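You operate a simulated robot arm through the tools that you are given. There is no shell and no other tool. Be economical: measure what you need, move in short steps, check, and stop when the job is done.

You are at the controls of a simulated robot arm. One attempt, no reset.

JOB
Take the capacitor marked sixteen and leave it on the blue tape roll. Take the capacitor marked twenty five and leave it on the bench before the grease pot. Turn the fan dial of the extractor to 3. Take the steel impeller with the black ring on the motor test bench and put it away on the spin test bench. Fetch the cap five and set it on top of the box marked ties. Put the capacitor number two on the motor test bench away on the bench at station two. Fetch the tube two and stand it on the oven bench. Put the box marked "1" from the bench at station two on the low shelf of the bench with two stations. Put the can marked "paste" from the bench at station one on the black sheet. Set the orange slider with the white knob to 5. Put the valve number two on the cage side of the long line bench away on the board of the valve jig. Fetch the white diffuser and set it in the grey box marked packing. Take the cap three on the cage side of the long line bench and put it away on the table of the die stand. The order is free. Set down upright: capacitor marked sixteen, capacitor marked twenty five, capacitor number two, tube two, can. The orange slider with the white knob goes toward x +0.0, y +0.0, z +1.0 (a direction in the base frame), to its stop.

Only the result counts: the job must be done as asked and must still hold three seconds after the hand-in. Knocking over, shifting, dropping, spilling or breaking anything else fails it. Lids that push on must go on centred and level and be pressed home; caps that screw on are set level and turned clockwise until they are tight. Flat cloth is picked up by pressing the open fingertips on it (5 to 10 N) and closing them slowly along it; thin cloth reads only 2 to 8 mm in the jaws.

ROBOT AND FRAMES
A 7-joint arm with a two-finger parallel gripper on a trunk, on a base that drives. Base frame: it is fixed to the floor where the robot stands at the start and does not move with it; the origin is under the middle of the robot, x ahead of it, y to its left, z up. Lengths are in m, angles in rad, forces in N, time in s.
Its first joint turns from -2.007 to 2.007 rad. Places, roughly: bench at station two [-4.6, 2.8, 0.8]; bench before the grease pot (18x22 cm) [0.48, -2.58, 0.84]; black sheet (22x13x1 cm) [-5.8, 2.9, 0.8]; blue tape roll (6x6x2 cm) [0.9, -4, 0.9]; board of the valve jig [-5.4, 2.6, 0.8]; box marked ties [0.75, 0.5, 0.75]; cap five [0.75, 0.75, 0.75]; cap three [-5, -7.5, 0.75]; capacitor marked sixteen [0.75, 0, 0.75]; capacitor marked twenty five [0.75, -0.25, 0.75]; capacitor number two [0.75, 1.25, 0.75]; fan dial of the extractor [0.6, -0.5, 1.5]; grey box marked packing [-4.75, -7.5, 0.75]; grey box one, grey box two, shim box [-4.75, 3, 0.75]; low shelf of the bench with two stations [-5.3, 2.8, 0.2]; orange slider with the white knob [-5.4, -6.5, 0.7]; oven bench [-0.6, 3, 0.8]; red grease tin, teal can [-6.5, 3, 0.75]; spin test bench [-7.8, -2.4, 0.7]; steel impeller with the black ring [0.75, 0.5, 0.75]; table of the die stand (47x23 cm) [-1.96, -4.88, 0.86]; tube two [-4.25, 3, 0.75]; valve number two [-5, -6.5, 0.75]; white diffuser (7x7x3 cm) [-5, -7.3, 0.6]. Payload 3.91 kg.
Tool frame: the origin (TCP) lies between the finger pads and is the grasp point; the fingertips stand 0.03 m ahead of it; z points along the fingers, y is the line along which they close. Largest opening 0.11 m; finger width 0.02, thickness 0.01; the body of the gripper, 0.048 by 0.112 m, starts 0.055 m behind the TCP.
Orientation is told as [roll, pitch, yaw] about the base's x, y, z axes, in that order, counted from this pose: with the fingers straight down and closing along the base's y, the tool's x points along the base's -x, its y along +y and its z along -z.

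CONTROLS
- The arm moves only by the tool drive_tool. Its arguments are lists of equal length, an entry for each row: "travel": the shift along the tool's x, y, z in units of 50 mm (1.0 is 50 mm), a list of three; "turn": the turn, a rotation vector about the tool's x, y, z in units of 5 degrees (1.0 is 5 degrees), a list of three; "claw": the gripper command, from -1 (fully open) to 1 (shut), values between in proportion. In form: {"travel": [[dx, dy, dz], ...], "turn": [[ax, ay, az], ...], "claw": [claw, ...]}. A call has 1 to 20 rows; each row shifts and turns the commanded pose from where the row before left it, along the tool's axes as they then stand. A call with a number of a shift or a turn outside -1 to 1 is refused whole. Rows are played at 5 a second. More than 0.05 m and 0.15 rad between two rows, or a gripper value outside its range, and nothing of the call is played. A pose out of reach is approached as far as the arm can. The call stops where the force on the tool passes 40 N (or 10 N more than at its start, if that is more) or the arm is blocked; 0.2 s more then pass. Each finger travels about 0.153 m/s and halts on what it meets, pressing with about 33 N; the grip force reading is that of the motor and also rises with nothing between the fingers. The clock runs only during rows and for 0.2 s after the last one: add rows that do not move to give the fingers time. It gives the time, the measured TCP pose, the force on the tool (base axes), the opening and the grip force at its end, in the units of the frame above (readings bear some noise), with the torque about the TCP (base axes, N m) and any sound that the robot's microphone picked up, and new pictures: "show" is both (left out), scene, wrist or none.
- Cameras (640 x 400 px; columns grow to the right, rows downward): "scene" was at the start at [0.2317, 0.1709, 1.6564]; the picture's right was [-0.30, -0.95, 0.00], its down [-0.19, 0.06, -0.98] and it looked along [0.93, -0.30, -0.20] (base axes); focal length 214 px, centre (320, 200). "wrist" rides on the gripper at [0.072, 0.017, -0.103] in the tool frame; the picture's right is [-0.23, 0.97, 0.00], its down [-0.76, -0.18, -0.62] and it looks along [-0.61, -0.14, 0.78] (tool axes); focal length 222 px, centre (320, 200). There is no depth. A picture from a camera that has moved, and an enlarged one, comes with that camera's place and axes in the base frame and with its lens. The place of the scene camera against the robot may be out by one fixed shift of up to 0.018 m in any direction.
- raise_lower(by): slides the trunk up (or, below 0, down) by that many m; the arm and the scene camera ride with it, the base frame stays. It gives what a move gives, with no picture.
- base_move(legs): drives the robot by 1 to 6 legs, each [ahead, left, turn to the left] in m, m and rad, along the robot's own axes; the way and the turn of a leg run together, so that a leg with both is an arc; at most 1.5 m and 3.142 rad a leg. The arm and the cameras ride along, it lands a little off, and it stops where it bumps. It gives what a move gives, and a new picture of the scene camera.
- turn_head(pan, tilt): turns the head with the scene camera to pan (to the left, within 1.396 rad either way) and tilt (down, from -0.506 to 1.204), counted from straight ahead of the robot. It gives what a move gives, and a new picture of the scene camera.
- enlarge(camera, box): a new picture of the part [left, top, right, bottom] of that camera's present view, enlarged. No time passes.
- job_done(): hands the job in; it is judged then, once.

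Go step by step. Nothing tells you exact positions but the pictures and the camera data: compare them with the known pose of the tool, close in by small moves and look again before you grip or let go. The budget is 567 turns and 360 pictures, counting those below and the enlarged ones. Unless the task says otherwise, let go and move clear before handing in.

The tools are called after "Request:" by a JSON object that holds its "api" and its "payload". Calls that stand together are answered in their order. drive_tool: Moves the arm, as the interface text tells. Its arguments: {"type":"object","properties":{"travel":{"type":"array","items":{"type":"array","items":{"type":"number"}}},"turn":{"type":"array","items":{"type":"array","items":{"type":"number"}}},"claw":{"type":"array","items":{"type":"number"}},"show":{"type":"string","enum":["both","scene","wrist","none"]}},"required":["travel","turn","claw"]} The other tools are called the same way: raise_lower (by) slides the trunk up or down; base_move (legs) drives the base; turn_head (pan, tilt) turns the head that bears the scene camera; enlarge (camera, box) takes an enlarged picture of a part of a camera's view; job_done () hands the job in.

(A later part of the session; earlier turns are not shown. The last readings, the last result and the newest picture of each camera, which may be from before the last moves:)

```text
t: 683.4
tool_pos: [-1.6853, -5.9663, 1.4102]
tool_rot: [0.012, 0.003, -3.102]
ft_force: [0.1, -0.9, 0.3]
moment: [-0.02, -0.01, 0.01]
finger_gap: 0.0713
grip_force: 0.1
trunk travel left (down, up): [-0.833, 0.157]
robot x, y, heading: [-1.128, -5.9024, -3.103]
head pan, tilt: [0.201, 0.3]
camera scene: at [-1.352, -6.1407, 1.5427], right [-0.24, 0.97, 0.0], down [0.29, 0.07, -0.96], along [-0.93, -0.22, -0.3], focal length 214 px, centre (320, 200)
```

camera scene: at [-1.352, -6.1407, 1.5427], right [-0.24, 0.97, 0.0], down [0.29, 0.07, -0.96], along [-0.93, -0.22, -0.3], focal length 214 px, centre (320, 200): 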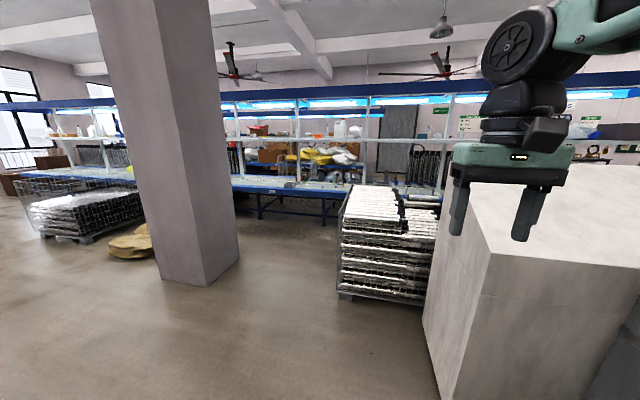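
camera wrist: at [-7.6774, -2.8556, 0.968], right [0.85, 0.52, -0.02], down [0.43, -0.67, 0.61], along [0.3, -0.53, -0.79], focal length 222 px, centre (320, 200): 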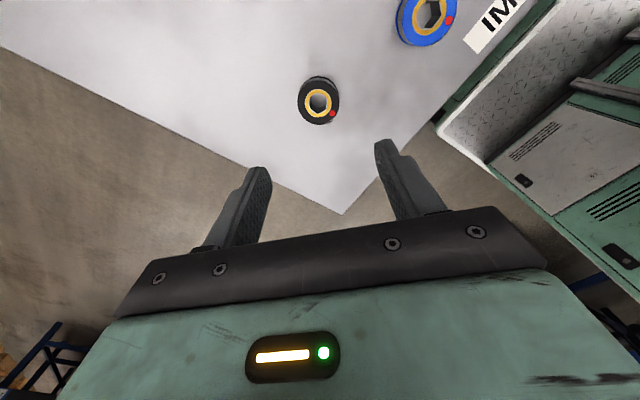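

Request:
{"api": "base_move", "payload": {"legs": [[0.5, 0.6, -0.035], [0.9, 0.45, 0], [0.9, 0, 0]]}}

Request:
{"api": "turn_head", "payload": {"pan": 0.0, "tilt": 0.4}}

Request:
{"api": "enlarge", "payload": {"camera": "scene", "box": [100, 120, 500, 370]}}

```text
t: 696.7
tool_pos: [-3.9584, -7.0094, 1.4116]
tool_rot: [0.011, 0.005, -3.136]
ft_force: [0.3, 0.0, 1.0]
moment: [0.01, -0.01, 0.05]
finger_gap: 0.0715
grip_force: 0.2
trunk travel left (down, up): [-0.833, 0.157]
robot x, y, heading: [-3.3977, -6.9637, -3.136]
head pan, tilt: [0.201, 0.3]
camera scene: at [-3.6305, -7.1946, 1.5427], right [-0.2, 0.98, 0.0], down [0.29, 0.06, -0.96], along [-0.94, -0.19, -0.3], focal length 214 px, centre (320, 200)
```

scene: 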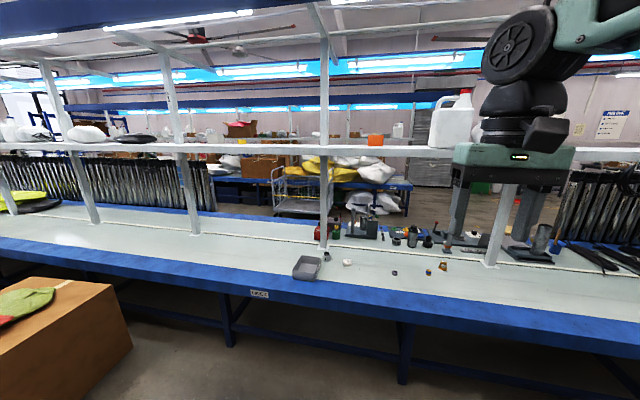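

```text
t: 697.4
tool_pos: [-3.9565, -7.0095, 1.4092]
tool_rot: [0.011, 0.004, -3.136]
ft_force: [0.8, 0.7, 0.9]
moment: [0.0, -0.02, 0.0]
finger_gap: 0.0716
grip_force: 0.0
trunk travel left (down, up): [-0.833, 0.157]
robot x, y, heading: [-3.3983, -6.9681, -3.138]
head pan, tilt: [0.0, 0.4]
camera scene: at [-3.6318, -7.1761, 1.5334], right [0.0, 1.0, 0.0], down [0.39, 0.0, -0.92], along [-0.92, 0.0, -0.39], focal length 214 px, centre (320, 200)
```

scene: 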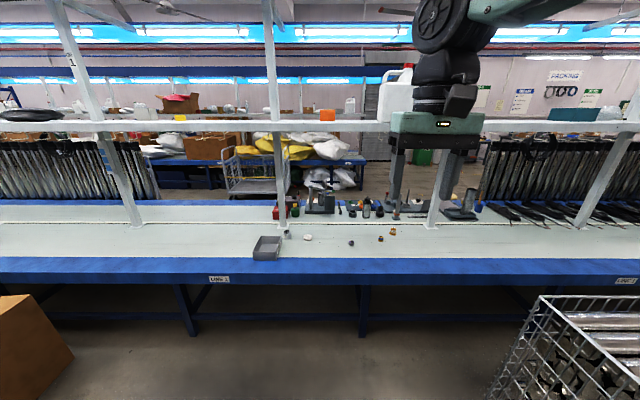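

```text
1.60 times, centred on (300, 245) of scene
camera zoom: at [-3.6318, -7.1761, 1.5334], right [0.0, 1.0, 0.0], down [0.39, 0.0, -0.92], along [-0.92, 0.0, -0.39], focal length 343 px, centre (352, 128)
```

zoom: 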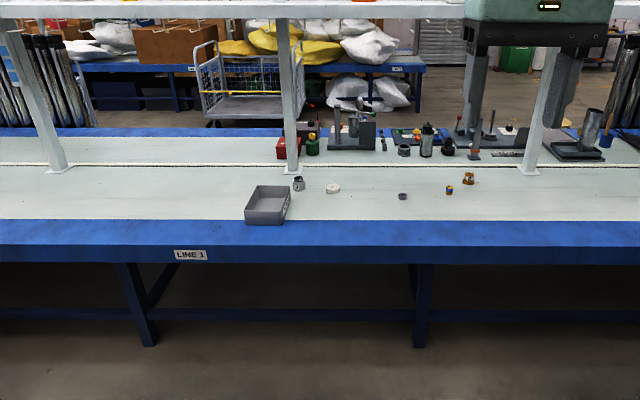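

Request:
{"api": "enlarge", "payload": {"camera": "scene", "box": [260, 190, 420, 270]}}

Request:
{"api": "enlarge", "payload": {"camera": "scene", "box": [360, 160, 520, 250]}}

```text
4.00 times, centred on (340, 230) of scene
camera zoom: at [-3.6318, -7.1761, 1.5334], right [0.0, 1.0, 0.0], down [0.39, 0.0, -0.92], along [-0.92, 0.0, -0.39], focal length 858 px, centre (240, 80)
```

zoom: 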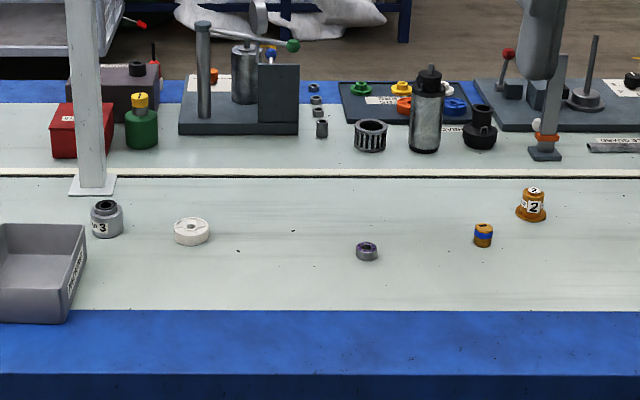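

```text
4.00 times, centred on (440, 205) of scene
camera zoom: at [-3.6318, -7.1761, 1.5334], right [0.0, 1.0, 0.0], down [0.39, 0.0, -0.92], along [-0.92, 0.0, -0.39], focal length 858 px, centre (-160, 180)
```

zoom: 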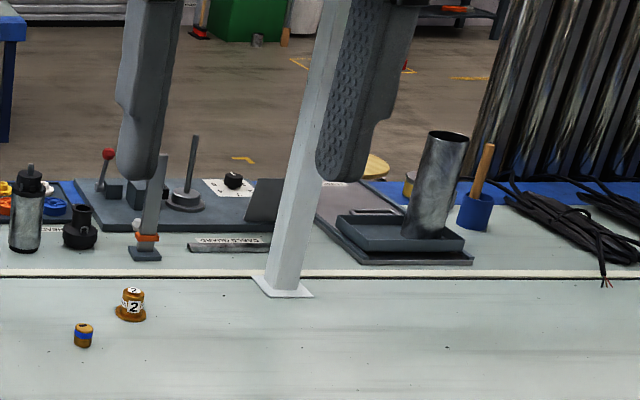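

I see on the near side: packing box, cap 3, white diffuser, valve 2; the orange slider stands on a small post just across the centre line. First I approach for the diffuser.

Request:
{"api": "raise_lower", "payload": {"by": -0.38}}

Request:
{"api": "base_move", "payload": {"legs": [[0.72, 0.23, 0]]}}

Request:
{"api": "drive_tool", "payload": {"travel": [[-0.6, 0, 0.5], [-0.6, 0, 0.5]], "turn": [[0, 0, 0], [0, 0, 0]], "claw": [-0.9, -0.9], "show": "wrist"}}

```text
t: 701.1
tool_pos: [-3.9573, -7.0091, 1.0292]
tool_rot: [0.012, 0.002, -3.135]
ft_force: [-0.3, 0.3, 1.8]
moment: [0.01, 0.02, 0.01]
finger_gap: 0.0717
grip_force: 0.1
trunk travel left (down, up): [-0.453, 0.537]
robot x, y, heading: [-3.4015, -6.9661, -3.14]
head pan, tilt: [0.0, 0.4]
```

```text
t: 705.1
tool_pos: [-4.6735, -7.2395, 1.0308]
tool_rot: [0.012, 0.002, -3.14]
ft_force: [0.1, -0.6, 0.2]
moment: [-0.05, 0.0, 0.03]
finger_gap: 0.0717
grip_force: 0.0
trunk travel left (down, up): [-0.453, 0.537]
robot x, y, heading: [-4.1161, -7.1967, 3.14]
head pan, tilt: [0.0, 0.4]
camera scene: at [-4.3479, -7.4071, 1.1534], right [0.0, 1.0, 0.0], down [0.39, 0.0, -0.92], along [-0.92, 0.0, -0.39], focal length 214 px, centre (320, 200)
```

scene: 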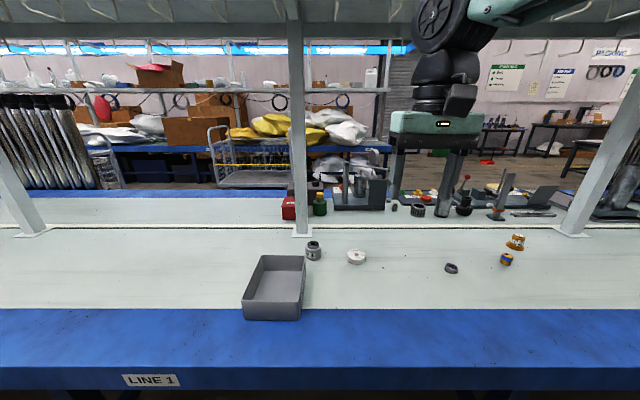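

```text
t: 705.8
tool_pos: [-4.7314, -7.2394, 0.9803]
tool_rot: [0.01, 0.002, -3.139]
ft_force: [0.3, 0.5, 0.2]
moment: [-0.03, 0.04, 0.02]
finger_gap: 0.1044
grip_force: 0.1
trunk travel left (down, up): [-0.453, 0.537]
robot x, y, heading: [-4.1109, -7.1944, 3.142]
head pan, tilt: [0.0, 0.4]
camera wrist: at [-4.6606, -7.2556, 1.0823], right [-0.23, -0.97, 0.01], down [-0.76, 0.18, 0.62], along [-0.6, 0.13, -0.79], focal length 222 px, centre (320, 200)
```

wrist: 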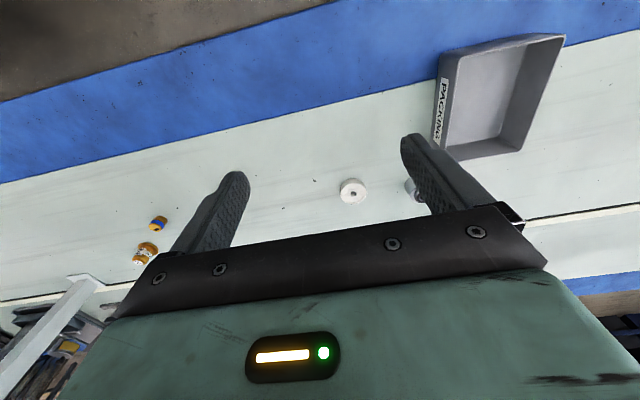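

Request:
{"api": "base_move", "payload": {"legs": [[0.12, 0, 0]]}}

Request:
{"api": "raise_lower", "payload": {"by": -0.15}}

Request:
{"api": "drive_tool", "payload": {"travel": [[-0.9, 0.3, 0], [-0.9, 0.3, 0], [-0.7, 0, 0]], "turn": [[0, 0, 0], [0, 0, 0], [0, 0, 0]], "claw": [-0.9, -0.9, -0.9], "show": "wrist"}}

```text
t: 707.0
tool_pos: [-4.8499, -7.2402, 0.9801]
tool_rot: [0.011, 0.004, -3.139]
ft_force: [0.3, 0.5, 0.4]
moment: [0.01, -0.01, -0.01]
finger_gap: 0.1045
grip_force: 0.1
trunk travel left (down, up): [-0.453, 0.537]
robot x, y, heading: [-4.2328, -7.1954, 3.145]
head pan, tilt: [0.0, 0.4]
camera scene: at [-4.4667, -7.4073, 1.1534], right [0.0, 1.0, 0.0], down [0.39, 0.0, -0.92], along [-0.92, 0.0, -0.39], focal length 214 px, centre (320, 200)
```

scene: 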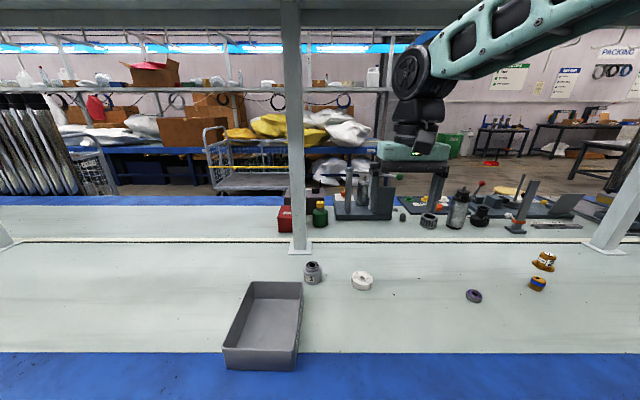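

```text
t: 708.7
tool_pos: [-4.8511, -7.2401, 0.8293]
tool_rot: [0.011, 0.002, -3.139]
ft_force: [-0.2, 0.5, 0.7]
moment: [0.02, 0.0, 0.02]
finger_gap: 0.1044
grip_force: 0.0
trunk travel left (down, up): [-0.303, 0.687]
robot x, y, heading: [-4.2313, -7.1983, 3.14]
head pan, tilt: [0.0, 0.4]
```

```text
t: 709.5
tool_pos: [-4.9758, -7.2722, 0.8318]
tool_rot: [0.012, 0.003, -3.14]
ft_force: [1.0, 0.7, 0.8]
moment: [0.03, 0.04, -0.02]
finger_gap: 0.1045
grip_force: 0.1
trunk travel left (down, up): [-0.303, 0.687]
robot x, y, heading: [-4.2339, -7.1956, 3.14]
head pan, tilt: [0.0, 0.4]
camera wrist: at [-4.9047, -7.2879, 0.9345], right [-0.23, -0.97, 0.01], down [-0.76, 0.18, 0.62], along [-0.61, 0.13, -0.78], focal length 222 px, centre (320, 200)
```

wrist: 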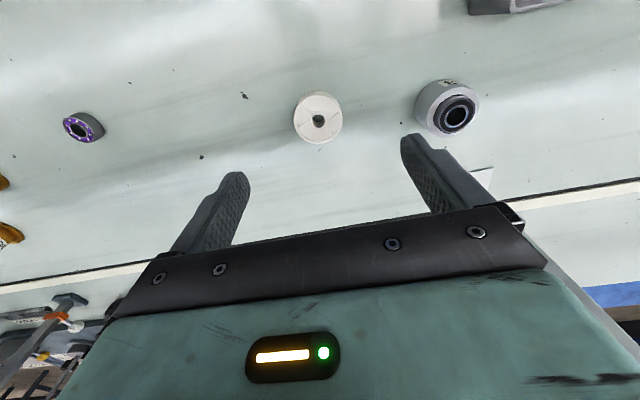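

Request:
{"api": "drive_tool", "payload": {"travel": [[-0.66, -0.12, 0.6], [0, 0, 0.9], [0, 0, 0.9], [0, 0, 0.9], [0, 0, 0.2], [0, 0, 0.1], [0, 0, 0.1], [0, 0, 0.1], [0, 0, 0.1], [0, 0, 0.1]], "turn": [[0, 0, 0], [0, 0, 0], [0, 0, 0], [0, 0, 0], [0, 0, 0], [0, 0, 0], [0, 0, 0], [0, 0, 0], [0, 0, 0], [0, 0, 0]], "claw": [-0.9, -0.9, -0.9, -0.9, -0.9, -0.9, -0.9, -0.9, -0.9, -0.9], "show": "wrist"}}

```text
t: 711.2
tool_pos: [-5.0072, -7.2674, 0.6508]
tool_rot: [0.014, -0.003, -3.14]
ft_force: [10.5, 2.3, 18.3]
moment: [1.11, -0.44, -0.63]
finger_gap: 0.1053
grip_force: 0.6
trunk travel left (down, up): [-0.303, 0.687]
robot x, y, heading: [-4.2365, -7.1944, 3.139]
head pan, tilt: [0.0, 0.4]
stopped in row 8: the force on the tool passed its limit (the readings are from after the stop); the commanded pose is now the measured one
camera wrist: at [-4.9348, -7.2829, 0.7527], right [-0.23, -0.97, 0.01], down [-0.76, 0.18, 0.62], along [-0.61, 0.13, -0.78], focal length 222 px, centre (320, 200)
```

wrist: 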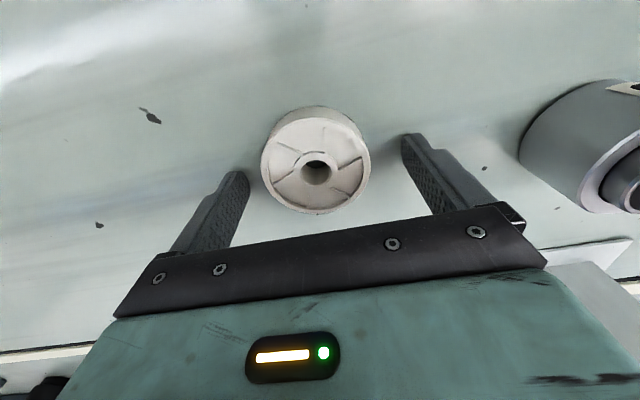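

Request:
{"api": "drive_tool", "payload": {"travel": [[0, 0, -0.08], [0, 0, 0], [0, 0, 0], [0, 0, 0], [0, 0, -0.5], [0, 0, -1], [0, 0, -1]], "turn": [[0, 0, 0], [0, 0, 0], [0, 0, 0], [0, 0, 0], [0, 0, 0], [0, 0, 0], [0, 0, 0]], "claw": [-0.9, 1, 1, 1, 1, 1, 1], "show": "none"}}

```text
t: 712.8
tool_pos: [-5.0077, -7.2658, 0.7783]
tool_rot: [0.011, 0.0, -3.14]
ft_force: [-0.1, 0.0, -0.7]
moment: [0.04, -0.02, -0.01]
finger_gap: 0.0624
grip_force: 33.2
trunk travel left (down, up): [-0.303, 0.687]
robot x, y, heading: [-4.2356, -7.1957, 3.144]
head pan, tilt: [0.0, 0.4]
```

Request:
{"api": "drive_tool", "payload": {"travel": [[0.4, 0.9, 0], [0.4, 0.9, 0], [0.4, 0.9, 0], [0.5, 0.8, 0], [0.5, 0.8, 0], [0.5, 0.8, 0]], "turn": [[0, 0, 0], [0, 0, 0], [0, 0, 0], [0, 0, 0], [0, 0, 0], [0, 0, 0]], "claw": [1, 1, 1, 1, 1, 1], "show": "wrist"}}

```text
t: 714.2
tool_pos: [-4.8717, -7.5199, 0.7834]
tool_rot: [0.012, -0.002, -3.14]
ft_force: [0.4, -0.3, -0.3]
moment: [-0.01, -0.03, 0.0]
finger_gap: 0.0627
grip_force: 33.7
trunk travel left (down, up): [-0.303, 0.687]
robot x, y, heading: [-4.2341, -7.1953, 3.143]
head pan, tilt: [0.0, 0.4]
camera wrist: at [-4.8003, -7.535, 0.8856], right [-0.23, -0.97, 0.01], down [-0.76, 0.18, 0.62], along [-0.61, 0.13, -0.78], focal length 222 px, centre (320, 200)
```

wrist: 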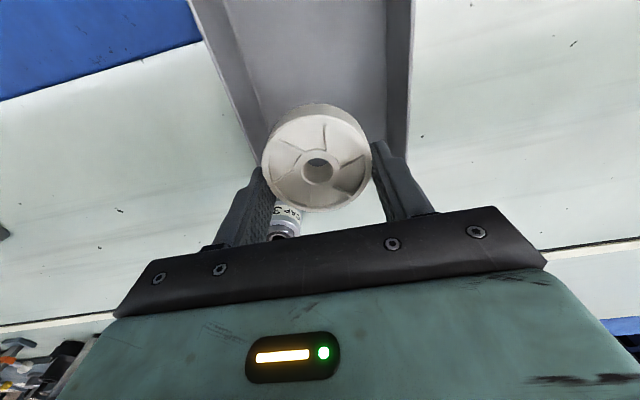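

Request:
{"api": "drive_tool", "payload": {"travel": [[1, 0.1, 0], [0, 0, 0.9], [0, 0, 0]], "turn": [[0, 0, 0], [0, 0, 0], [0, 0, 0]], "claw": [1, 1, 1], "show": "wrist"}}

```text
refused: row 1 steps farther than a row can; nothing moved
```

Request:
{"api": "drive_tool", "payload": {"travel": [[0.99, 0.1, 0], [0, 0, 0.9], [0, 0, 0]], "turn": [[0, 0, 0], [0, 0, 0], [0, 0, 0]], "claw": [1, 1, 1], "show": "wrist"}}

```text
t: 715.0
tool_pos: [-4.8204, -7.5259, 0.7353]
tool_rot: [0.012, -0.002, -3.14]
ft_force: [0.4, 0.7, -0.6]
moment: [0.01, 0.02, -0.03]
finger_gap: 0.0623
grip_force: 33.2
trunk travel left (down, up): [-0.303, 0.687]
robot x, y, heading: [-4.2339, -7.1969, 3.144]
head pan, tilt: [0.0, 0.4]
camera wrist: at [-4.7485, -7.5415, 0.8373], right [-0.23, -0.97, 0.01], down [-0.76, 0.18, 0.62], along [-0.61, 0.13, -0.78], focal length 222 px, centre (320, 200)
```

wrist: 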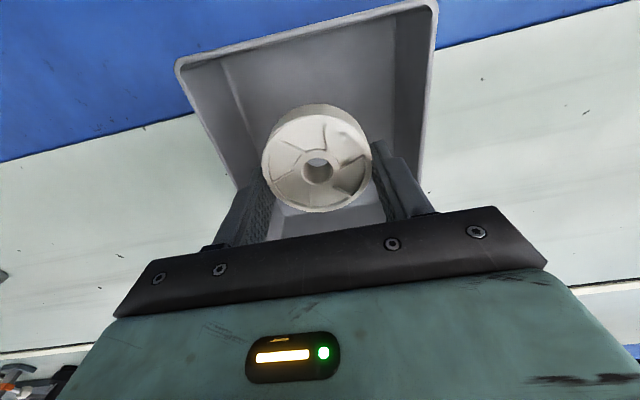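

Request:
{"api": "drive_tool", "payload": {"travel": [[0, 0, 0.9], [0, 0, 0.2], [0, 0, 0.1], [0, 0, 0.1], [0, 0, 0.1], [0, 0, 0.1], [0, 0, 0.1]], "turn": [[0, 0, 0], [0, 0, 0], [0, 0, 0], [0, 0, 0], [0, 0, 0], [0, 0, 0], [0, 0, 0]], "claw": [1, 1, 1, 1, 1, 1, 1], "show": "none"}}

```text
t: 716.6
tool_pos: [-4.8214, -7.5282, 0.6548]
tool_rot: [0.012, -0.002, -3.139]
ft_force: [-0.9, 0.4, 0.3]
moment: [-0.02, 0.02, 0.04]
finger_gap: 0.0624
grip_force: 33.1
trunk travel left (down, up): [-0.303, 0.687]
robot x, y, heading: [-4.2334, -7.1929, 3.136]
head pan, tilt: [0.0, 0.4]
```

Request:
{"api": "drive_tool", "payload": {"travel": [[0, 0, 0.06], [0, 0, 0.06], [0, 0, 0.06]], "turn": [[0, 0, 0], [0, 0, 0], [0, 0, 0]], "claw": [1, 1, 1], "show": "none"}}

```text
t: 717.3
tool_pos: [-4.8225, -7.5258, 0.6556]
tool_rot: [0.015, -0.006, -3.141]
ft_force: [2.9, 4.1, 16.7]
moment: [0.68, -0.26, -0.14]
finger_gap: 0.0622
grip_force: 33.4
trunk travel left (down, up): [-0.303, 0.687]
robot x, y, heading: [-4.2333, -7.196, 3.137]
head pan, tilt: [0.0, 0.4]
stopped in row 3: the force on the tool passed its limit (the readings are from after the stop); the commanded pose is now the measured one
```

Request:
{"api": "drive_tool", "payload": {"travel": [[0, 0, -0.05], [0, 0, 0], [0, 0, 0], [0, 0, -0.5], [0, 0, -1], [0, 0, -1], [0, 0, -0.6]], "turn": [[0, 0, 0], [0, 0, 0], [0, 0, 0], [0, 0, 0], [0, 0, 0], [0, 0, 0], [0, 0, 0]], "claw": [1, -0.2, -0.4, -0.4, -0.4, -0.4, -0.4], "show": "wrist"}}

```text
t: 718.9
tool_pos: [-4.8221, -7.5247, 0.8094]
tool_rot: [0.014, -0.003, -3.139]
ft_force: [-1.4, -0.2, -0.8]
moment: [0.0, 0.01, 0.02]
finger_gap: 0.0769
grip_force: 0.0
trunk travel left (down, up): [-0.303, 0.687]
robot x, y, heading: [-4.2302, -7.1924, 3.141]
head pan, tilt: [0.0, 0.4]
camera wrist: at [-4.7495, -7.5401, 0.9112], right [-0.23, -0.97, 0.01], down [-0.76, 0.18, 0.62], along [-0.61, 0.13, -0.78], focal length 222 px, centre (320, 200)
```

wrist: 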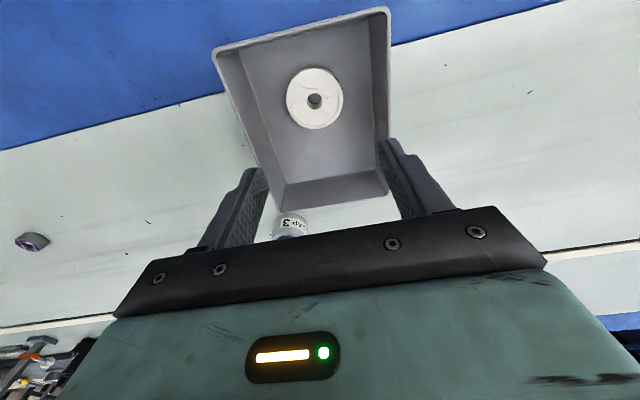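

Diffuser is in the packing box. Now the slider on the post; I shift right (cage nearby, so not too far) and look closer.

Request:
{"api": "drive_tool", "payload": {"travel": [[0, -0.9, -0.3], [0, -0.9, -0.3], [0, -0.9, 0], [0, -0.9, 0], [0, -0.9, 0], [0, -0.9, 0], [0, -0.9, 0]], "turn": [[0, 0, 0], [0, 0, 0], [0, 0, 0], [0, 0, 0], [0, 0, 0], [0, 0, 0], [0, 0, 0]], "claw": [-0.4, -0.4, -0.4, -0.4, -0.4, -0.4, -0.4], "show": "none"}}

Request:
{"api": "base_move", "payload": {"legs": [[0, -0.53, 0]]}}

Request:
{"api": "turn_head", "payload": {"pan": -0.3, "tilt": 0.35}}

Request:
{"api": "enlarge", "payload": {"camera": "scene", "box": [220, 150, 420, 275]}}

```text
t: 720.5
tool_pos: [-4.822, -7.2083, 0.8382]
tool_rot: [0.015, -0.006, -3.137]
ft_force: [1.0, 0.4, -0.5]
moment: [0.01, 0.02, -0.04]
finger_gap: 0.0766
grip_force: 0.1
trunk travel left (down, up): [-0.303, 0.687]
robot x, y, heading: [-4.233, -7.1974, -3.138]
head pan, tilt: [0.0, 0.4]
```

```text
t: 723.6
tool_pos: [-4.8218, -6.6777, 0.8381]
tool_rot: [0.014, -0.006, 3.138]
ft_force: [1.0, -0.4, -0.2]
moment: [-0.02, -0.01, 0.0]
finger_gap: 0.0771
grip_force: 0.1
trunk travel left (down, up): [-0.303, 0.687]
robot x, y, heading: [-4.2314, -6.6656, 3.132]
head pan, tilt: [0.0, 0.4]
stopped in leg 1: the robot was blocked; the commanded pose is now the measured one
camera scene: at [-4.4665, -6.8779, 1.0034], right [0.0, 1.0, 0.0], down [0.39, 0.0, -0.92], along [-0.92, 0.0, -0.39], focal length 214 px, centre (320, 200)
```

scene: 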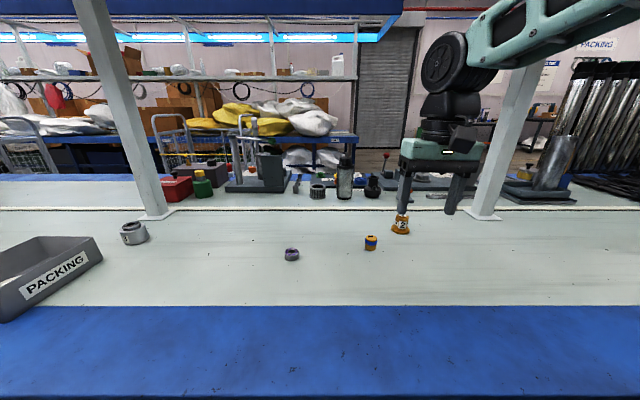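

```text
t: 724.4
tool_pos: [-4.8224, -6.677, 0.8369]
tool_rot: [0.015, -0.004, 3.139]
ft_force: [-0.6, 0.1, 0.0]
moment: [-0.04, 0.04, 0.01]
finger_gap: 0.0772
grip_force: 0.0
trunk travel left (down, up): [-0.303, 0.687]
robot x, y, heading: [-4.2311, -6.6667, 3.136]
head pan, tilt: [-0.3, 0.351]
camera scene: at [-4.4628, -6.8504, 1.0079], right [0.3, 0.95, 0.0], down [0.33, -0.1, -0.94], along [-0.9, 0.28, -0.34], focal length 214 px, centre (320, 200)
```

scene: 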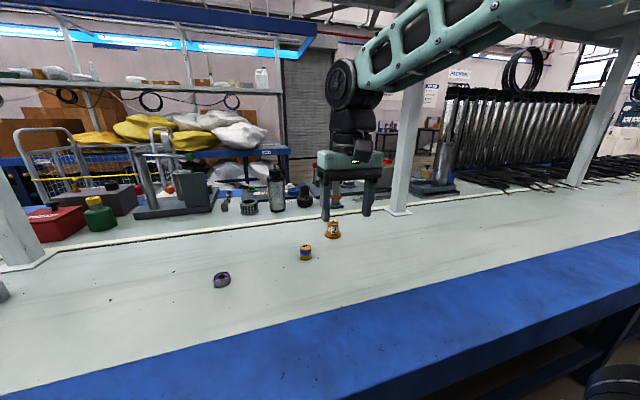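

```text
3.20 times, centred on (320, 212) of scene
camera zoom: at [-4.4628, -6.8504, 1.0079], right [0.3, 0.95, 0.0], down [0.33, -0.1, -0.94], along [-0.9, 0.28, -0.34], focal length 686 px, centre (320, 160)
```

zoom: 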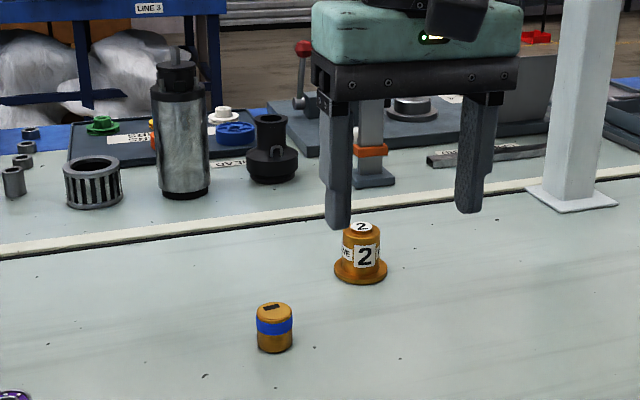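

Request:
{"api": "drive_tool", "payload": {"travel": [[0.3, 0.9, 0], [0.3, 0.9, 0], [0.3, 0.9, 0], [0.3, 0.9, 0]], "turn": [[0, 0, 0], [0, 0, 0], [0, 0, 0], [0, 0, 0]], "claw": [1, 1, 1, 1], "show": "none"}}

Request:
{"api": "enlarge", "payload": {"camera": "scene", "box": [290, 150, 390, 220]}}

```text
t: 725.4
tool_pos: [-4.7645, -6.8561, 0.8412]
tool_rot: [0.014, -0.004, 3.136]
ft_force: [0.0, 0.5, -0.3]
moment: [-0.01, -0.04, 0.0]
finger_gap: 0.0
grip_force: 33.2
trunk travel left (down, up): [-0.303, 0.687]
robot x, y, heading: [-4.2354, -6.6676, 3.136]
head pan, tilt: [-0.3, 0.351]
```

```text
5.71 times, centred on (340, 185) of scene
camera zoom: at [-4.4628, -6.8502, 1.008], right [0.3, 0.95, 0.0], down [0.33, -0.1, -0.94], along [-0.9, 0.28, -0.34], focal length 1226 px, centre (206, 286)
```

zoom: 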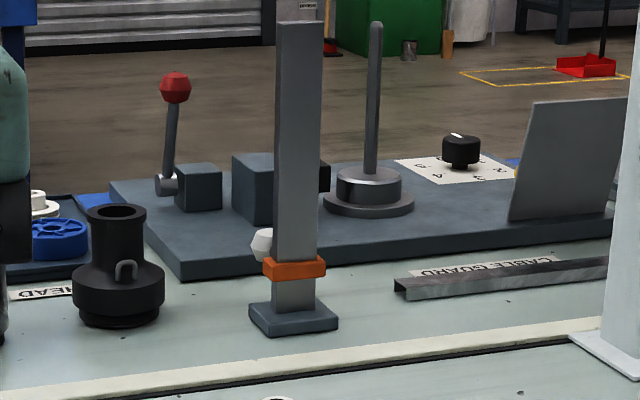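

The orange collar rides on a post at about (-5.33,-6.51), now at z 0.67. I tilt the tool 50° forward, to grip the collar by its sides and lift it.

Request:
{"api": "drive_tool", "payload": {"travel": [[0, 0, -0.6], [0, 0, 0], [0, 0, 0], [0, 0, 0], [0, 0, 0], [0, 0, 0], [0, 0, 0], [0, 0, 0], [0, 0, 0], [0, 0, 0], [0, 0, 0]], "turn": [[0, 0, 0], [0, -1, 0], [0, -1, 0], [0, -1, 0], [0, -1, 0], [0, -1, 0], [0, -1, 0], [0, -1, 0], [0, -1, 0], [0, -1, 0], [0, -1, 0]], "claw": [-0.45, -0.45, -0.45, -0.45, -0.45, -0.45, -0.45, -0.45, -0.45, -0.45, -0.45], "show": "none"}}

```text
t: 727.8
tool_pos: [-4.7628, -6.8575, 0.8711]
tool_rot: [0.023, -0.877, 3.121]
ft_force: [-0.1, 0.5, -0.7]
moment: [0.02, 0.0, -0.05]
finger_gap: 0.0798
grip_force: 0.0
trunk travel left (down, up): [-0.303, 0.687]
robot x, y, heading: [-4.2327, -6.668, 3.133]
head pan, tilt: [-0.3, 0.351]
```

Request:
{"api": "drive_tool", "payload": {"travel": [[-0.375, -0.583, 0.635], [-0.375, -0.583, 0.635], [-0.375, -0.583, 0.635], [-0.375, -0.583, 0.635], [-0.375, -0.583, 0.635], [-0.375, -0.583, 0.635], [-0.375, -0.583, 0.635], [-0.375, -0.583, 0.635], [-0.375, -0.583, 0.635], [-0.375, -0.583, 0.635], [-0.375, -0.583, 0.635], [-0.375, -0.583, 0.635]], "turn": [[0, 0, 0], [0, 0, 0], [0, 0, 0], [0, 0, 0], [0, 0, 0], [0, 0, 0], [0, 0, 0], [0, 0, 0], [0, 0, 0], [0, 0, 0], [0, 0, 0], [0, 0, 0]], "claw": [-0.45, -0.45, -0.45, -0.45, -0.45, -0.45, -0.45, -0.45, -0.45, -0.45, -0.45, -0.45], "show": "both"}}

```text
t: 730.4
tool_pos: [-5.1997, -6.5058, 0.7963]
tool_rot: [0.024, -0.878, 3.122]
ft_force: [-0.3, -0.7, 0.9]
moment: [0.01, -0.03, -0.02]
finger_gap: 0.0796
grip_force: 0.0
trunk travel left (down, up): [-0.303, 0.687]
robot x, y, heading: [-4.2296, -6.6648, 3.135]
head pan, tilt: [-0.3, 0.351]
camera scene: at [-4.4625, -6.8505, 1.008], right [0.3, 0.95, 0.0], down [0.33, -0.1, -0.94], along [-0.9, 0.28, -0.34], focal length 214 px, centre (320, 200)
camera wrist: at [-5.0751, -6.5231, 0.8048], right [-0.15, -0.97, 0.19], down [-0.01, 0.19, 0.98], along [-0.99, 0.14, -0.03], focal length 222 px, centre (320, 200)
```

scene: 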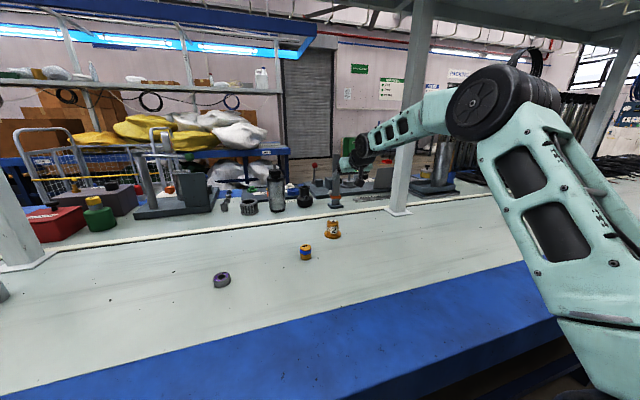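
wrist: 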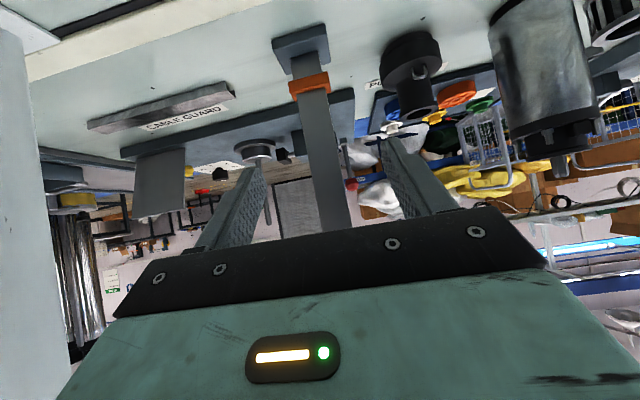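

Request:
{"api": "drive_tool", "payload": {"travel": [[0.145, -0.03, 0.8], [0.145, 0, 0.8], [0.145, 0, 0.8]], "turn": [[0, 0, 0], [0, 0, 0], [0, 0, 0]], "claw": [-0.45, -0.45, -0.45], "show": "wrist"}}

```text
t: 731.2
tool_pos: [-5.2763, -6.5056, 0.7021]
tool_rot: [0.024, -0.88, 3.123]
ft_force: [0.7, 0.3, 0.6]
moment: [0.0, -0.07, -0.02]
finger_gap: 0.0799
grip_force: 0.1
trunk travel left (down, up): [-0.303, 0.687]
robot x, y, heading: [-4.2327, -6.6658, 3.134]
head pan, tilt: [-0.3, 0.351]
camera wrist: at [-5.1511, -6.5227, 0.7104], right [-0.15, -0.97, 0.19], down [-0.01, 0.19, 0.98], along [-0.99, 0.14, -0.03], focal length 222 px, centre (320, 200)
```

wrist: 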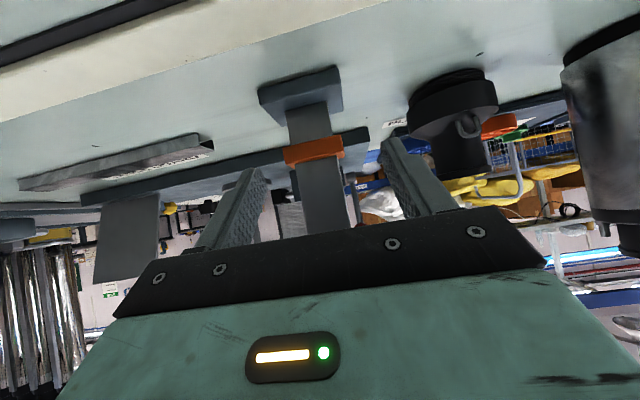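

Request:
{"api": "drive_tool", "payload": {"travel": [[-0.04, 0, 0.48], [-0.04, 0, 0.47], [0, 0, 0], [0, 0, 0], [0, 0, 0]], "turn": [[0, 0, 0], [0, 0, 0], [0, 0, 0], [0, 0, 0], [0, 0, 0]], "claw": [-0.45, -0.45, 1, 1, 1], "show": "wrist"}}

```text
t: 732.4
tool_pos: [-5.3147, -6.5002, 0.6725]
tool_rot: [0.013, -0.876, 3.124]
ft_force: [-8.3, 27.8, -8.5]
moment: [1.76, 0.15, -0.42]
finger_gap: 0.0339
grip_force: 44.7
trunk travel left (down, up): [-0.303, 0.687]
robot x, y, heading: [-4.2351, -6.6682, 3.134]
head pan, tilt: [-0.3, 0.351]
camera wrist: at [-5.1902, -6.5181, 0.6816], right [-0.15, -0.97, 0.18], down [-0.01, 0.19, 0.98], along [-0.99, 0.15, -0.04], focal length 222 px, centre (320, 200)
```

wrist: 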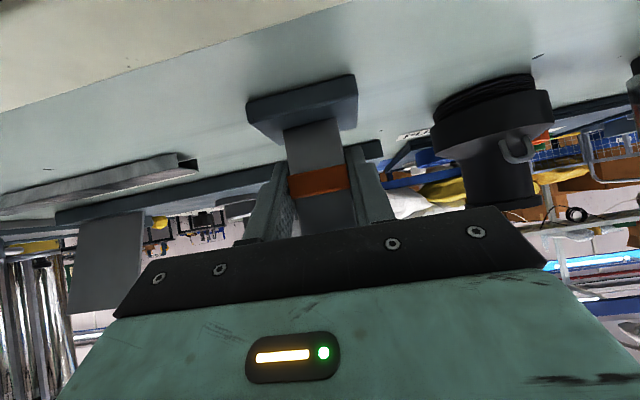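

Request:
{"api": "drive_tool", "payload": {"travel": [[0, -0.06, 0], [-0.15, 0, -0.13], [-0.15, 0, -0.13], [-0.15, 0, -0.13]], "turn": [[0, 0, 0], [0, 0, 0], [0, 0, 0], [0, 0, 0]], "claw": [1, 1, 1, 1], "show": "wrist"}}

```text
t: 733.0
tool_pos: [-5.3148, -6.5003, 0.6719]
tool_rot: [0.018, -0.862, 3.121]
ft_force: [-18.7, 2.2, -11.7]
moment: [0.92, 1.44, 0.04]
finger_gap: 0.0341
grip_force: 45.0
trunk travel left (down, up): [-0.303, 0.687]
robot x, y, heading: [-4.23, -6.665, 3.138]
head pan, tilt: [-0.3, 0.351]
stopped in row 3: the force on the tool passed its limit (the readings are from after the stop); the commanded pose is now the measured one
camera wrist: at [-5.1905, -6.5179, 0.6836], right [-0.15, -0.97, 0.18], down [-0.02, 0.19, 0.98], along [-0.99, 0.15, -0.05], focal length 222 px, centre (320, 200)
```

wrist: 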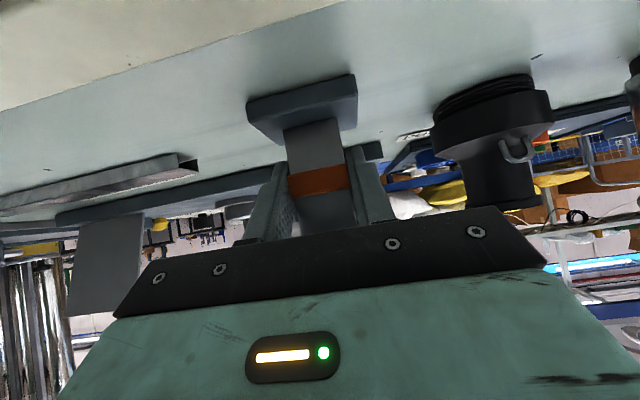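

Request:
{"api": "drive_tool", "payload": {"travel": [[0, 0, 0], [-0.12, 0, -0.1], [-0.12, 0, -0.1], [-0.12, 0, -0.1], [-0.12, 0, -0.1]], "turn": [[0, 0, 0], [0, 0, 0], [0, 0, 0], [0, 0, 0], [0, 0, 0]], "claw": [1, 1, 1, 1, 1], "show": "none"}}

```text
t: 733.6
tool_pos: [-5.3153, -6.5001, 0.6722]
tool_rot: [0.014, -0.859, 3.127]
ft_force: [-20.4, 1.8, -11.9]
moment: [0.93, 1.32, 0.03]
finger_gap: 0.034
grip_force: 44.9
trunk travel left (down, up): [-0.303, 0.687]
robot x, y, heading: [-4.2316, -6.6676, 3.136]
head pan, tilt: [-0.3, 0.351]
stopped in row 2: the force on the tool passed its limit (the readings are from after the stop); the commanded pose is now the measured one
```

The gap of 34 mm means the fingers hold the post just below the collar. I loosen slightly so they slide on the post and lift the collar from below.

Request:
{"api": "drive_tool", "payload": {"travel": [[0, 0, 0], [0, 0, 0], [-0.12, 0, -0.1], [-0.23, 0, -0.19], [-0.23, 0, -0.19]], "turn": [[0, 0, 0], [0, 0, 0], [0, 0, 0], [0, 0, 0], [0, 0, 0]], "claw": [0.3, 0.3, 0.3, 0.3, 0.3], "show": "wrist"}}

```text
t: 734.8
tool_pos: [-5.3131, -6.501, 0.7122]
tool_rot: [0.017, -0.858, 3.124]
ft_force: [0.0, 0.6, 0.2]
moment: [-0.03, 0.02, -0.01]
finger_gap: 0.0383
grip_force: 0.1
trunk travel left (down, up): [-0.303, 0.687]
robot x, y, heading: [-4.2317, -6.672, 3.136]
head pan, tilt: [-0.3, 0.351]
camera wrist: at [-5.1893, -6.5174, 0.7239], right [-0.15, -0.97, 0.18], down [-0.03, 0.19, 0.98], along [-0.99, 0.15, -0.05], focal length 222 px, centre (320, 200)
```

wrist: 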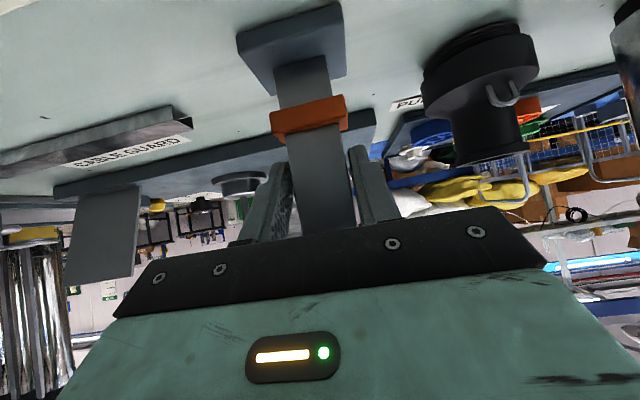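

Request:
{"api": "drive_tool", "payload": {"travel": [[0, 0, 0], [0.3, 0, 0.38], [0.3, 0, 0.38], [0, 0, 0]], "turn": [[0, 0, 0], [0, 0, 0], [0, 0, 0], [0, 0, 0]], "claw": [-0.3, -0.3, -0.3, -0.3], "show": "wrist"}}

```text
t: 735.8
tool_pos: [-5.3246, -6.5009, 0.6658]
tool_rot: [0.017, -0.858, 3.122]
ft_force: [0.4, 0.2, 0.0]
moment: [0.01, 0.02, 0.01]
finger_gap: 0.0715
grip_force: 0.1
trunk travel left (down, up): [-0.303, 0.687]
robot x, y, heading: [-4.2336, -6.6669, 3.136]
head pan, tilt: [-0.3, 0.351]
camera wrist: at [-5.1994, -6.5185, 0.6769], right [-0.15, -0.97, 0.18], down [-0.02, 0.19, 0.98], along [-0.99, 0.15, -0.05], focal length 222 px, centre (320, 200)
```

wrist: 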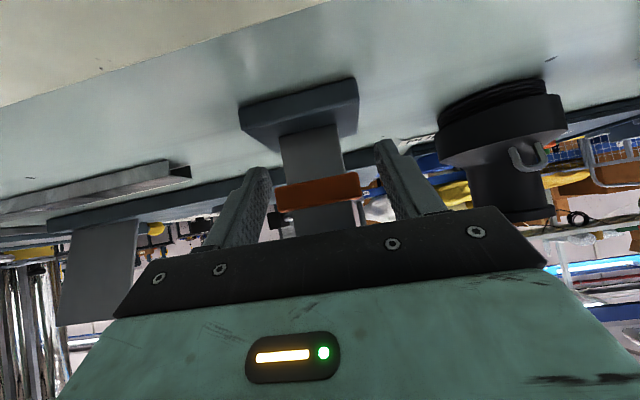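

Request:
{"api": "drive_tool", "payload": {"travel": [[0, 0, 0], [0, 0, 0], [0, 0, 0]], "turn": [[0, 0, 0], [0, 0, 0], [0, 0, 0]], "claw": [1, 1, 1], "show": "none"}}

Request:
{"api": "drive_tool", "payload": {"travel": [[-0.15, 0, -0.13], [-0.3, 0, -0.26], [-0.3, 0, -0.26]], "turn": [[0, 0, 0], [0, 0, 0], [0, 0, 0]], "claw": [1, 1, 1], "show": "wrist"}}

```text
t: 736.6
tool_pos: [-5.3256, -6.4989, 0.6664]
tool_rot: [0.013, -0.86, 3.127]
ft_force: [-1.1, 2.9, -0.4]
moment: [1.14, 0.11, -0.26]
finger_gap: 0.0339
grip_force: 44.8
trunk travel left (down, up): [-0.303, 0.687]
robot x, y, heading: [-4.2363, -6.6703, 3.136]
head pan, tilt: [-0.3, 0.351]
```

```text
t: 737.1
tool_pos: [-5.3236, -6.5007, 0.6662]
tool_rot: [0.007, -0.832, 3.136]
ft_force: [-35.2, 2.8, -17.3]
moment: [1.4, 1.42, 0.34]
finger_gap: 0.0341
grip_force: 44.8
trunk travel left (down, up): [-0.303, 0.687]
robot x, y, heading: [-4.2386, -6.6677, 3.139]
head pan, tilt: [-0.3, 0.351]
stopped in row 2: the force on the tool passed its limit (the readings are from after the stop); the commanded pose is now the measured one
camera wrist: at [-5.1994, -6.5175, 0.6804], right [-0.15, -0.97, 0.17], down [-0.05, 0.18, 0.98], along [-0.99, 0.14, -0.08], focal length 222 px, centre (320, 200)
```

wrist: 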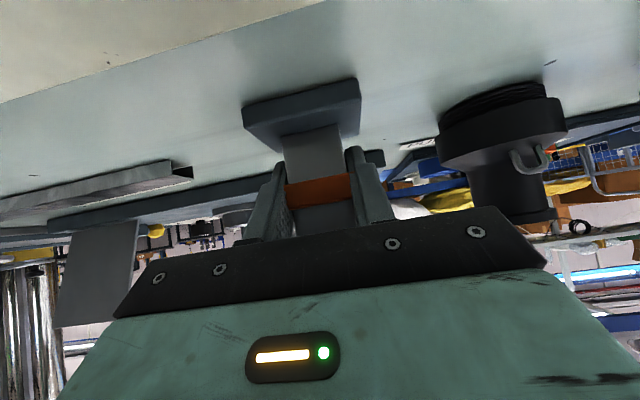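

Request:
{"api": "drive_tool", "payload": {"travel": [[0, 0, 0], [0, 0, 0], [0, 0, -0.9], [0, 0, -0.9], [0, 0, -0.9], [0, 0, -0.9], [0.3, 0.6, -0.5], [0.3, 0.6, -0.5]], "turn": [[0, 0, 0], [0, 0, 0], [0, 0, 0], [0, 0, 0], [0, 0, 0], [0, 0, 0], [0, 0, 0], [0, 0, 0]], "claw": [-0.3, -0.3, -0.3, -0.3, -0.3, 0.5, 1, 1], "show": "none"}}

Request:
{"api": "raise_lower", "payload": {"by": 0.1}}

Request:
{"api": "enlarge", "payload": {"camera": "scene", "box": [280, 160, 400, 250]}}

```text
t: 738.9
tool_pos: [-5.2784, -6.5543, 0.8449]
tool_rot: [0.011, -0.833, 3.126]
ft_force: [-1.4, 0.2, -0.5]
moment: [0.02, 0.02, -0.03]
finger_gap: 0.0
grip_force: 33.5
out of reach, approached as far as the arm can: row 3, 4, 5, 6, 7, 8
trunk travel left (down, up): [-0.303, 0.687]
robot x, y, heading: [-4.2285, -6.6654, 3.144]
head pan, tilt: [-0.3, 0.351]
```

```text
t: 740.3
tool_pos: [-5.2781, -6.5541, 0.9437]
tool_rot: [0.014, -0.831, 3.127]
ft_force: [0.5, 1.1, 0.2]
moment: [-0.03, 0.03, -0.01]
finger_gap: 0.0003
grip_force: 32.9
trunk travel left (down, up): [-0.403, 0.587]
robot x, y, heading: [-4.2349, -6.6693, 3.138]
head pan, tilt: [-0.3, 0.351]
```

```text
4.44 times, centred on (340, 205) of scene
camera zoom: at [-4.4632, -6.8503, 1.1079], right [0.3, 0.95, 0.0], down [0.33, -0.1, -0.94], along [-0.9, 0.28, -0.34], focal length 953 px, centre (231, 178)
```

zoom: 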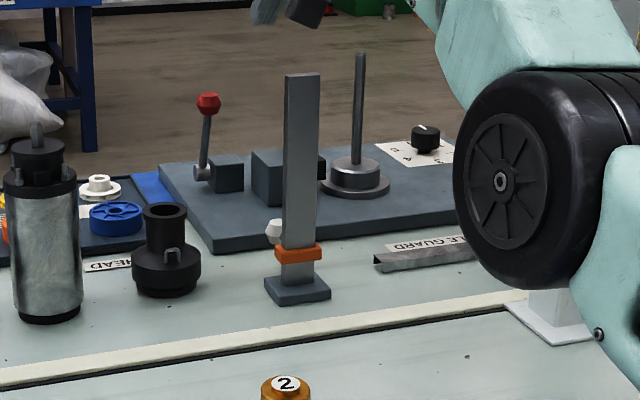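

The white knob sits on a stem on the far (west) side of the post, so I'll do the slider later from the west aisle. Now I fold the tool down again and take cap three.

Request:
{"api": "drive_tool", "payload": {"travel": [[0.6, 0, -0.66], [0.6, 0, -0.66], [0.64, 0, -0.6], [0.68, 0, -0.55], [0.72, 0, -0.5], [0.76, 0, -0.4], [0.8, 0, -0.3], [0.8, 0, -0.2], [0.8, 0, 0], [0.6, 0, 0]], "turn": [[0, 0.9, 0], [0, 0.9, 0], [0, 0.9, 0], [0, 0.9, 0], [0, 0.9, 0], [0, 1, 0], [0, 1, 0], [0, 1, 0], [0, 1, 0], [0, 1, 0]], "claw": [-0.3, -0.3, -0.3, -0.3, -0.3, -0.3, -0.3, -0.3, -0.3, -0.3], "show": "none"}}

```text
t: 742.5
tool_pos: [-5.0301, -6.5612, 1.0435]
tool_rot: [0.009, -0.002, 3.138]
ft_force: [-0.3, 0.3, -0.3]
moment: [0.01, 0.02, 0.0]
finger_gap: 0.0711
grip_force: 0.1
out of reach, approached as far as the arm can: row 1, 2, 3, 4, 5, 6, 7, 8, 9
trunk travel left (down, up): [-0.403, 0.587]
robot x, y, heading: [-4.2311, -6.6684, 3.14]
head pan, tilt: [-0.3, 0.351]
```

Request:
{"api": "drive_tool", "payload": {"travel": [[0.8, 0, 0.3], [0.8, 0, 0.3], [0.8, 0, 0.3], [0, 0.6, 0], [0, 0.6, 0], [0, 0.6, 0]], "turn": [[0, 0, 0], [0, 0, 0], [0, 0, 0], [0, 0, 0], [0, 0, 0], [0, 0, 0]], "claw": [-0.5, -0.5, -0.5, -0.5, -0.5, -0.5], "show": "none"}}

Request:
{"api": "raise_lower", "payload": {"by": -0.1}}

Request:
{"api": "base_move", "payload": {"legs": [[0, 0.74, 0]]}}

Request:
{"api": "drive_tool", "payload": {"travel": [[-0.8, 0, 0], [-0.8, 0, 0], [-0.8, 0, 0]], "turn": [[0, 0, 0], [0, 0, 0], [0, 0, 0]], "claw": [-0.5, -0.5, -0.5], "show": "wrist"}}

```text
t: 743.9
tool_pos: [-4.9108, -6.6514, 1.0003]
tool_rot: [0.009, -0.003, 3.137]
ft_force: [-0.2, -0.2, -0.2]
moment: [-0.01, -0.01, 0.0]
finger_gap: 0.0824
grip_force: 0.1
trunk travel left (down, up): [-0.403, 0.587]
robot x, y, heading: [-4.2319, -6.6656, 3.139]
head pan, tilt: [-0.3, 0.351]
```

```text
t: 745.2
tool_pos: [-4.9107, -6.6531, 0.898]
tool_rot: [0.009, -0.003, 3.138]
ft_force: [-1.0, 0.3, 0.1]
moment: [0.02, 0.0, -0.03]
finger_gap: 0.0825
grip_force: 0.1
trunk travel left (down, up): [-0.303, 0.687]
robot x, y, heading: [-4.2308, -6.6672, 3.138]
head pan, tilt: [-0.3, 0.351]
```

```text
t: 749.2
tool_pos: [-4.9087, -7.4056, 0.8975]
tool_rot: [0.009, -0.004, -3.135]
ft_force: [-0.4, -0.3, -0.6]
moment: [0.03, -0.01, 0.0]
finger_gap: 0.0827
grip_force: 0.1
trunk travel left (down, up): [-0.303, 0.687]
robot x, y, heading: [-4.2291, -7.4183, -3.136]
head pan, tilt: [-0.3, 0.351]
camera scene: at [-4.46, -7.5999, 1.008], right [0.29, 0.96, 0.0], down [0.33, -0.1, -0.94], along [-0.9, 0.27, -0.34], focal length 214 px, centre (320, 200)
```

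scene: 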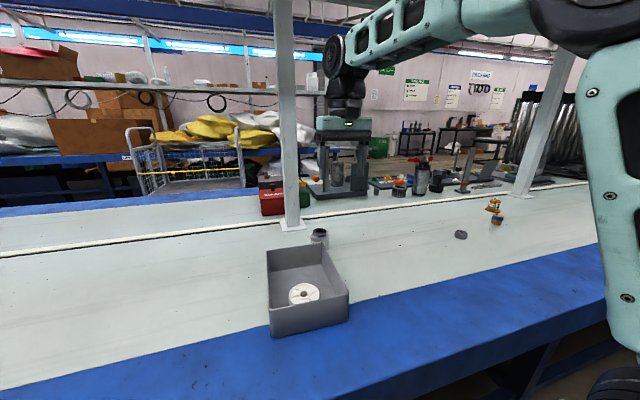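

```text
t: 750.0
tool_pos: [-5.0268, -7.4073, 0.9001]
tool_rot: [0.009, -0.003, -3.138]
ft_force: [0.1, 0.5, 0.1]
moment: [-0.02, 0.06, 0.03]
finger_gap: 0.0824
grip_force: 0.0
trunk travel left (down, up): [-0.303, 0.687]
robot x, y, heading: [-4.2345, -7.4114, -3.132]
head pan, tilt: [-0.3, 0.351]
camera wrist: at [-4.9552, -7.4231, 1.0014], right [-0.22, -0.98, 0.01], down [-0.76, 0.18, 0.62], along [-0.61, 0.13, -0.78], focal length 222 px, centre (320, 200)
```

wrist: 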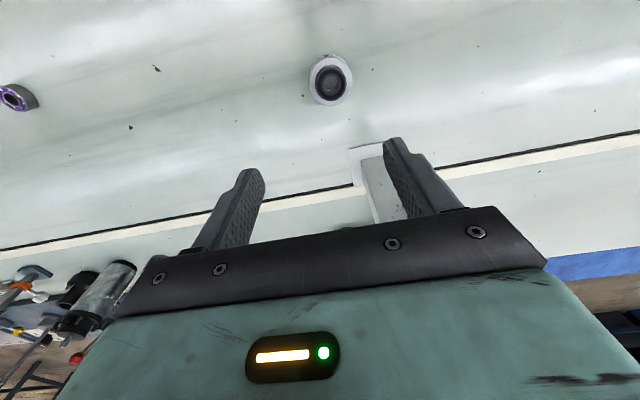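

Request:
{"api": "drive_tool", "payload": {"travel": [[0.18, 0.38, 0.6], [0, 0, 0.9], [0, 0, 0.9], [0, 0, 0.9], [0, 0, 0.9], [0, 0, 0.65]], "turn": [[0, 0, 0], [0, 0, 0], [0, 0, 0], [0, 0, 0], [0, 0, 0], [0, 0, 0]], "claw": [-0.5, -0.5, -0.5, -0.5, -0.5, -0.5], "show": "wrist"}}

```text
t: 751.4
tool_pos: [-5.0213, -7.4254, 0.6537]
tool_rot: [0.01, -0.004, -3.134]
ft_force: [-0.3, 0.0, -0.7]
moment: [0.0, -0.01, -0.02]
finger_gap: 0.0826
grip_force: 0.2
trunk travel left (down, up): [-0.303, 0.687]
robot x, y, heading: [-4.2315, -7.4163, -3.135]
head pan, tilt: [-0.3, 0.351]
camera wrist: at [-4.9489, -7.4421, 0.7562], right [-0.22, -0.98, 0.01], down [-0.76, 0.18, 0.62], along [-0.61, 0.13, -0.78], focal length 222 px, centre (320, 200)
```

wrist: 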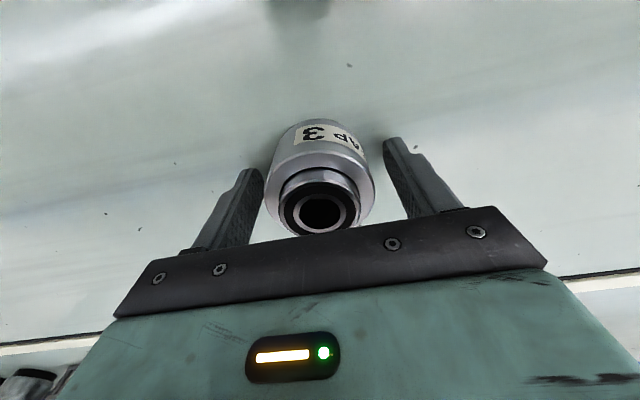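

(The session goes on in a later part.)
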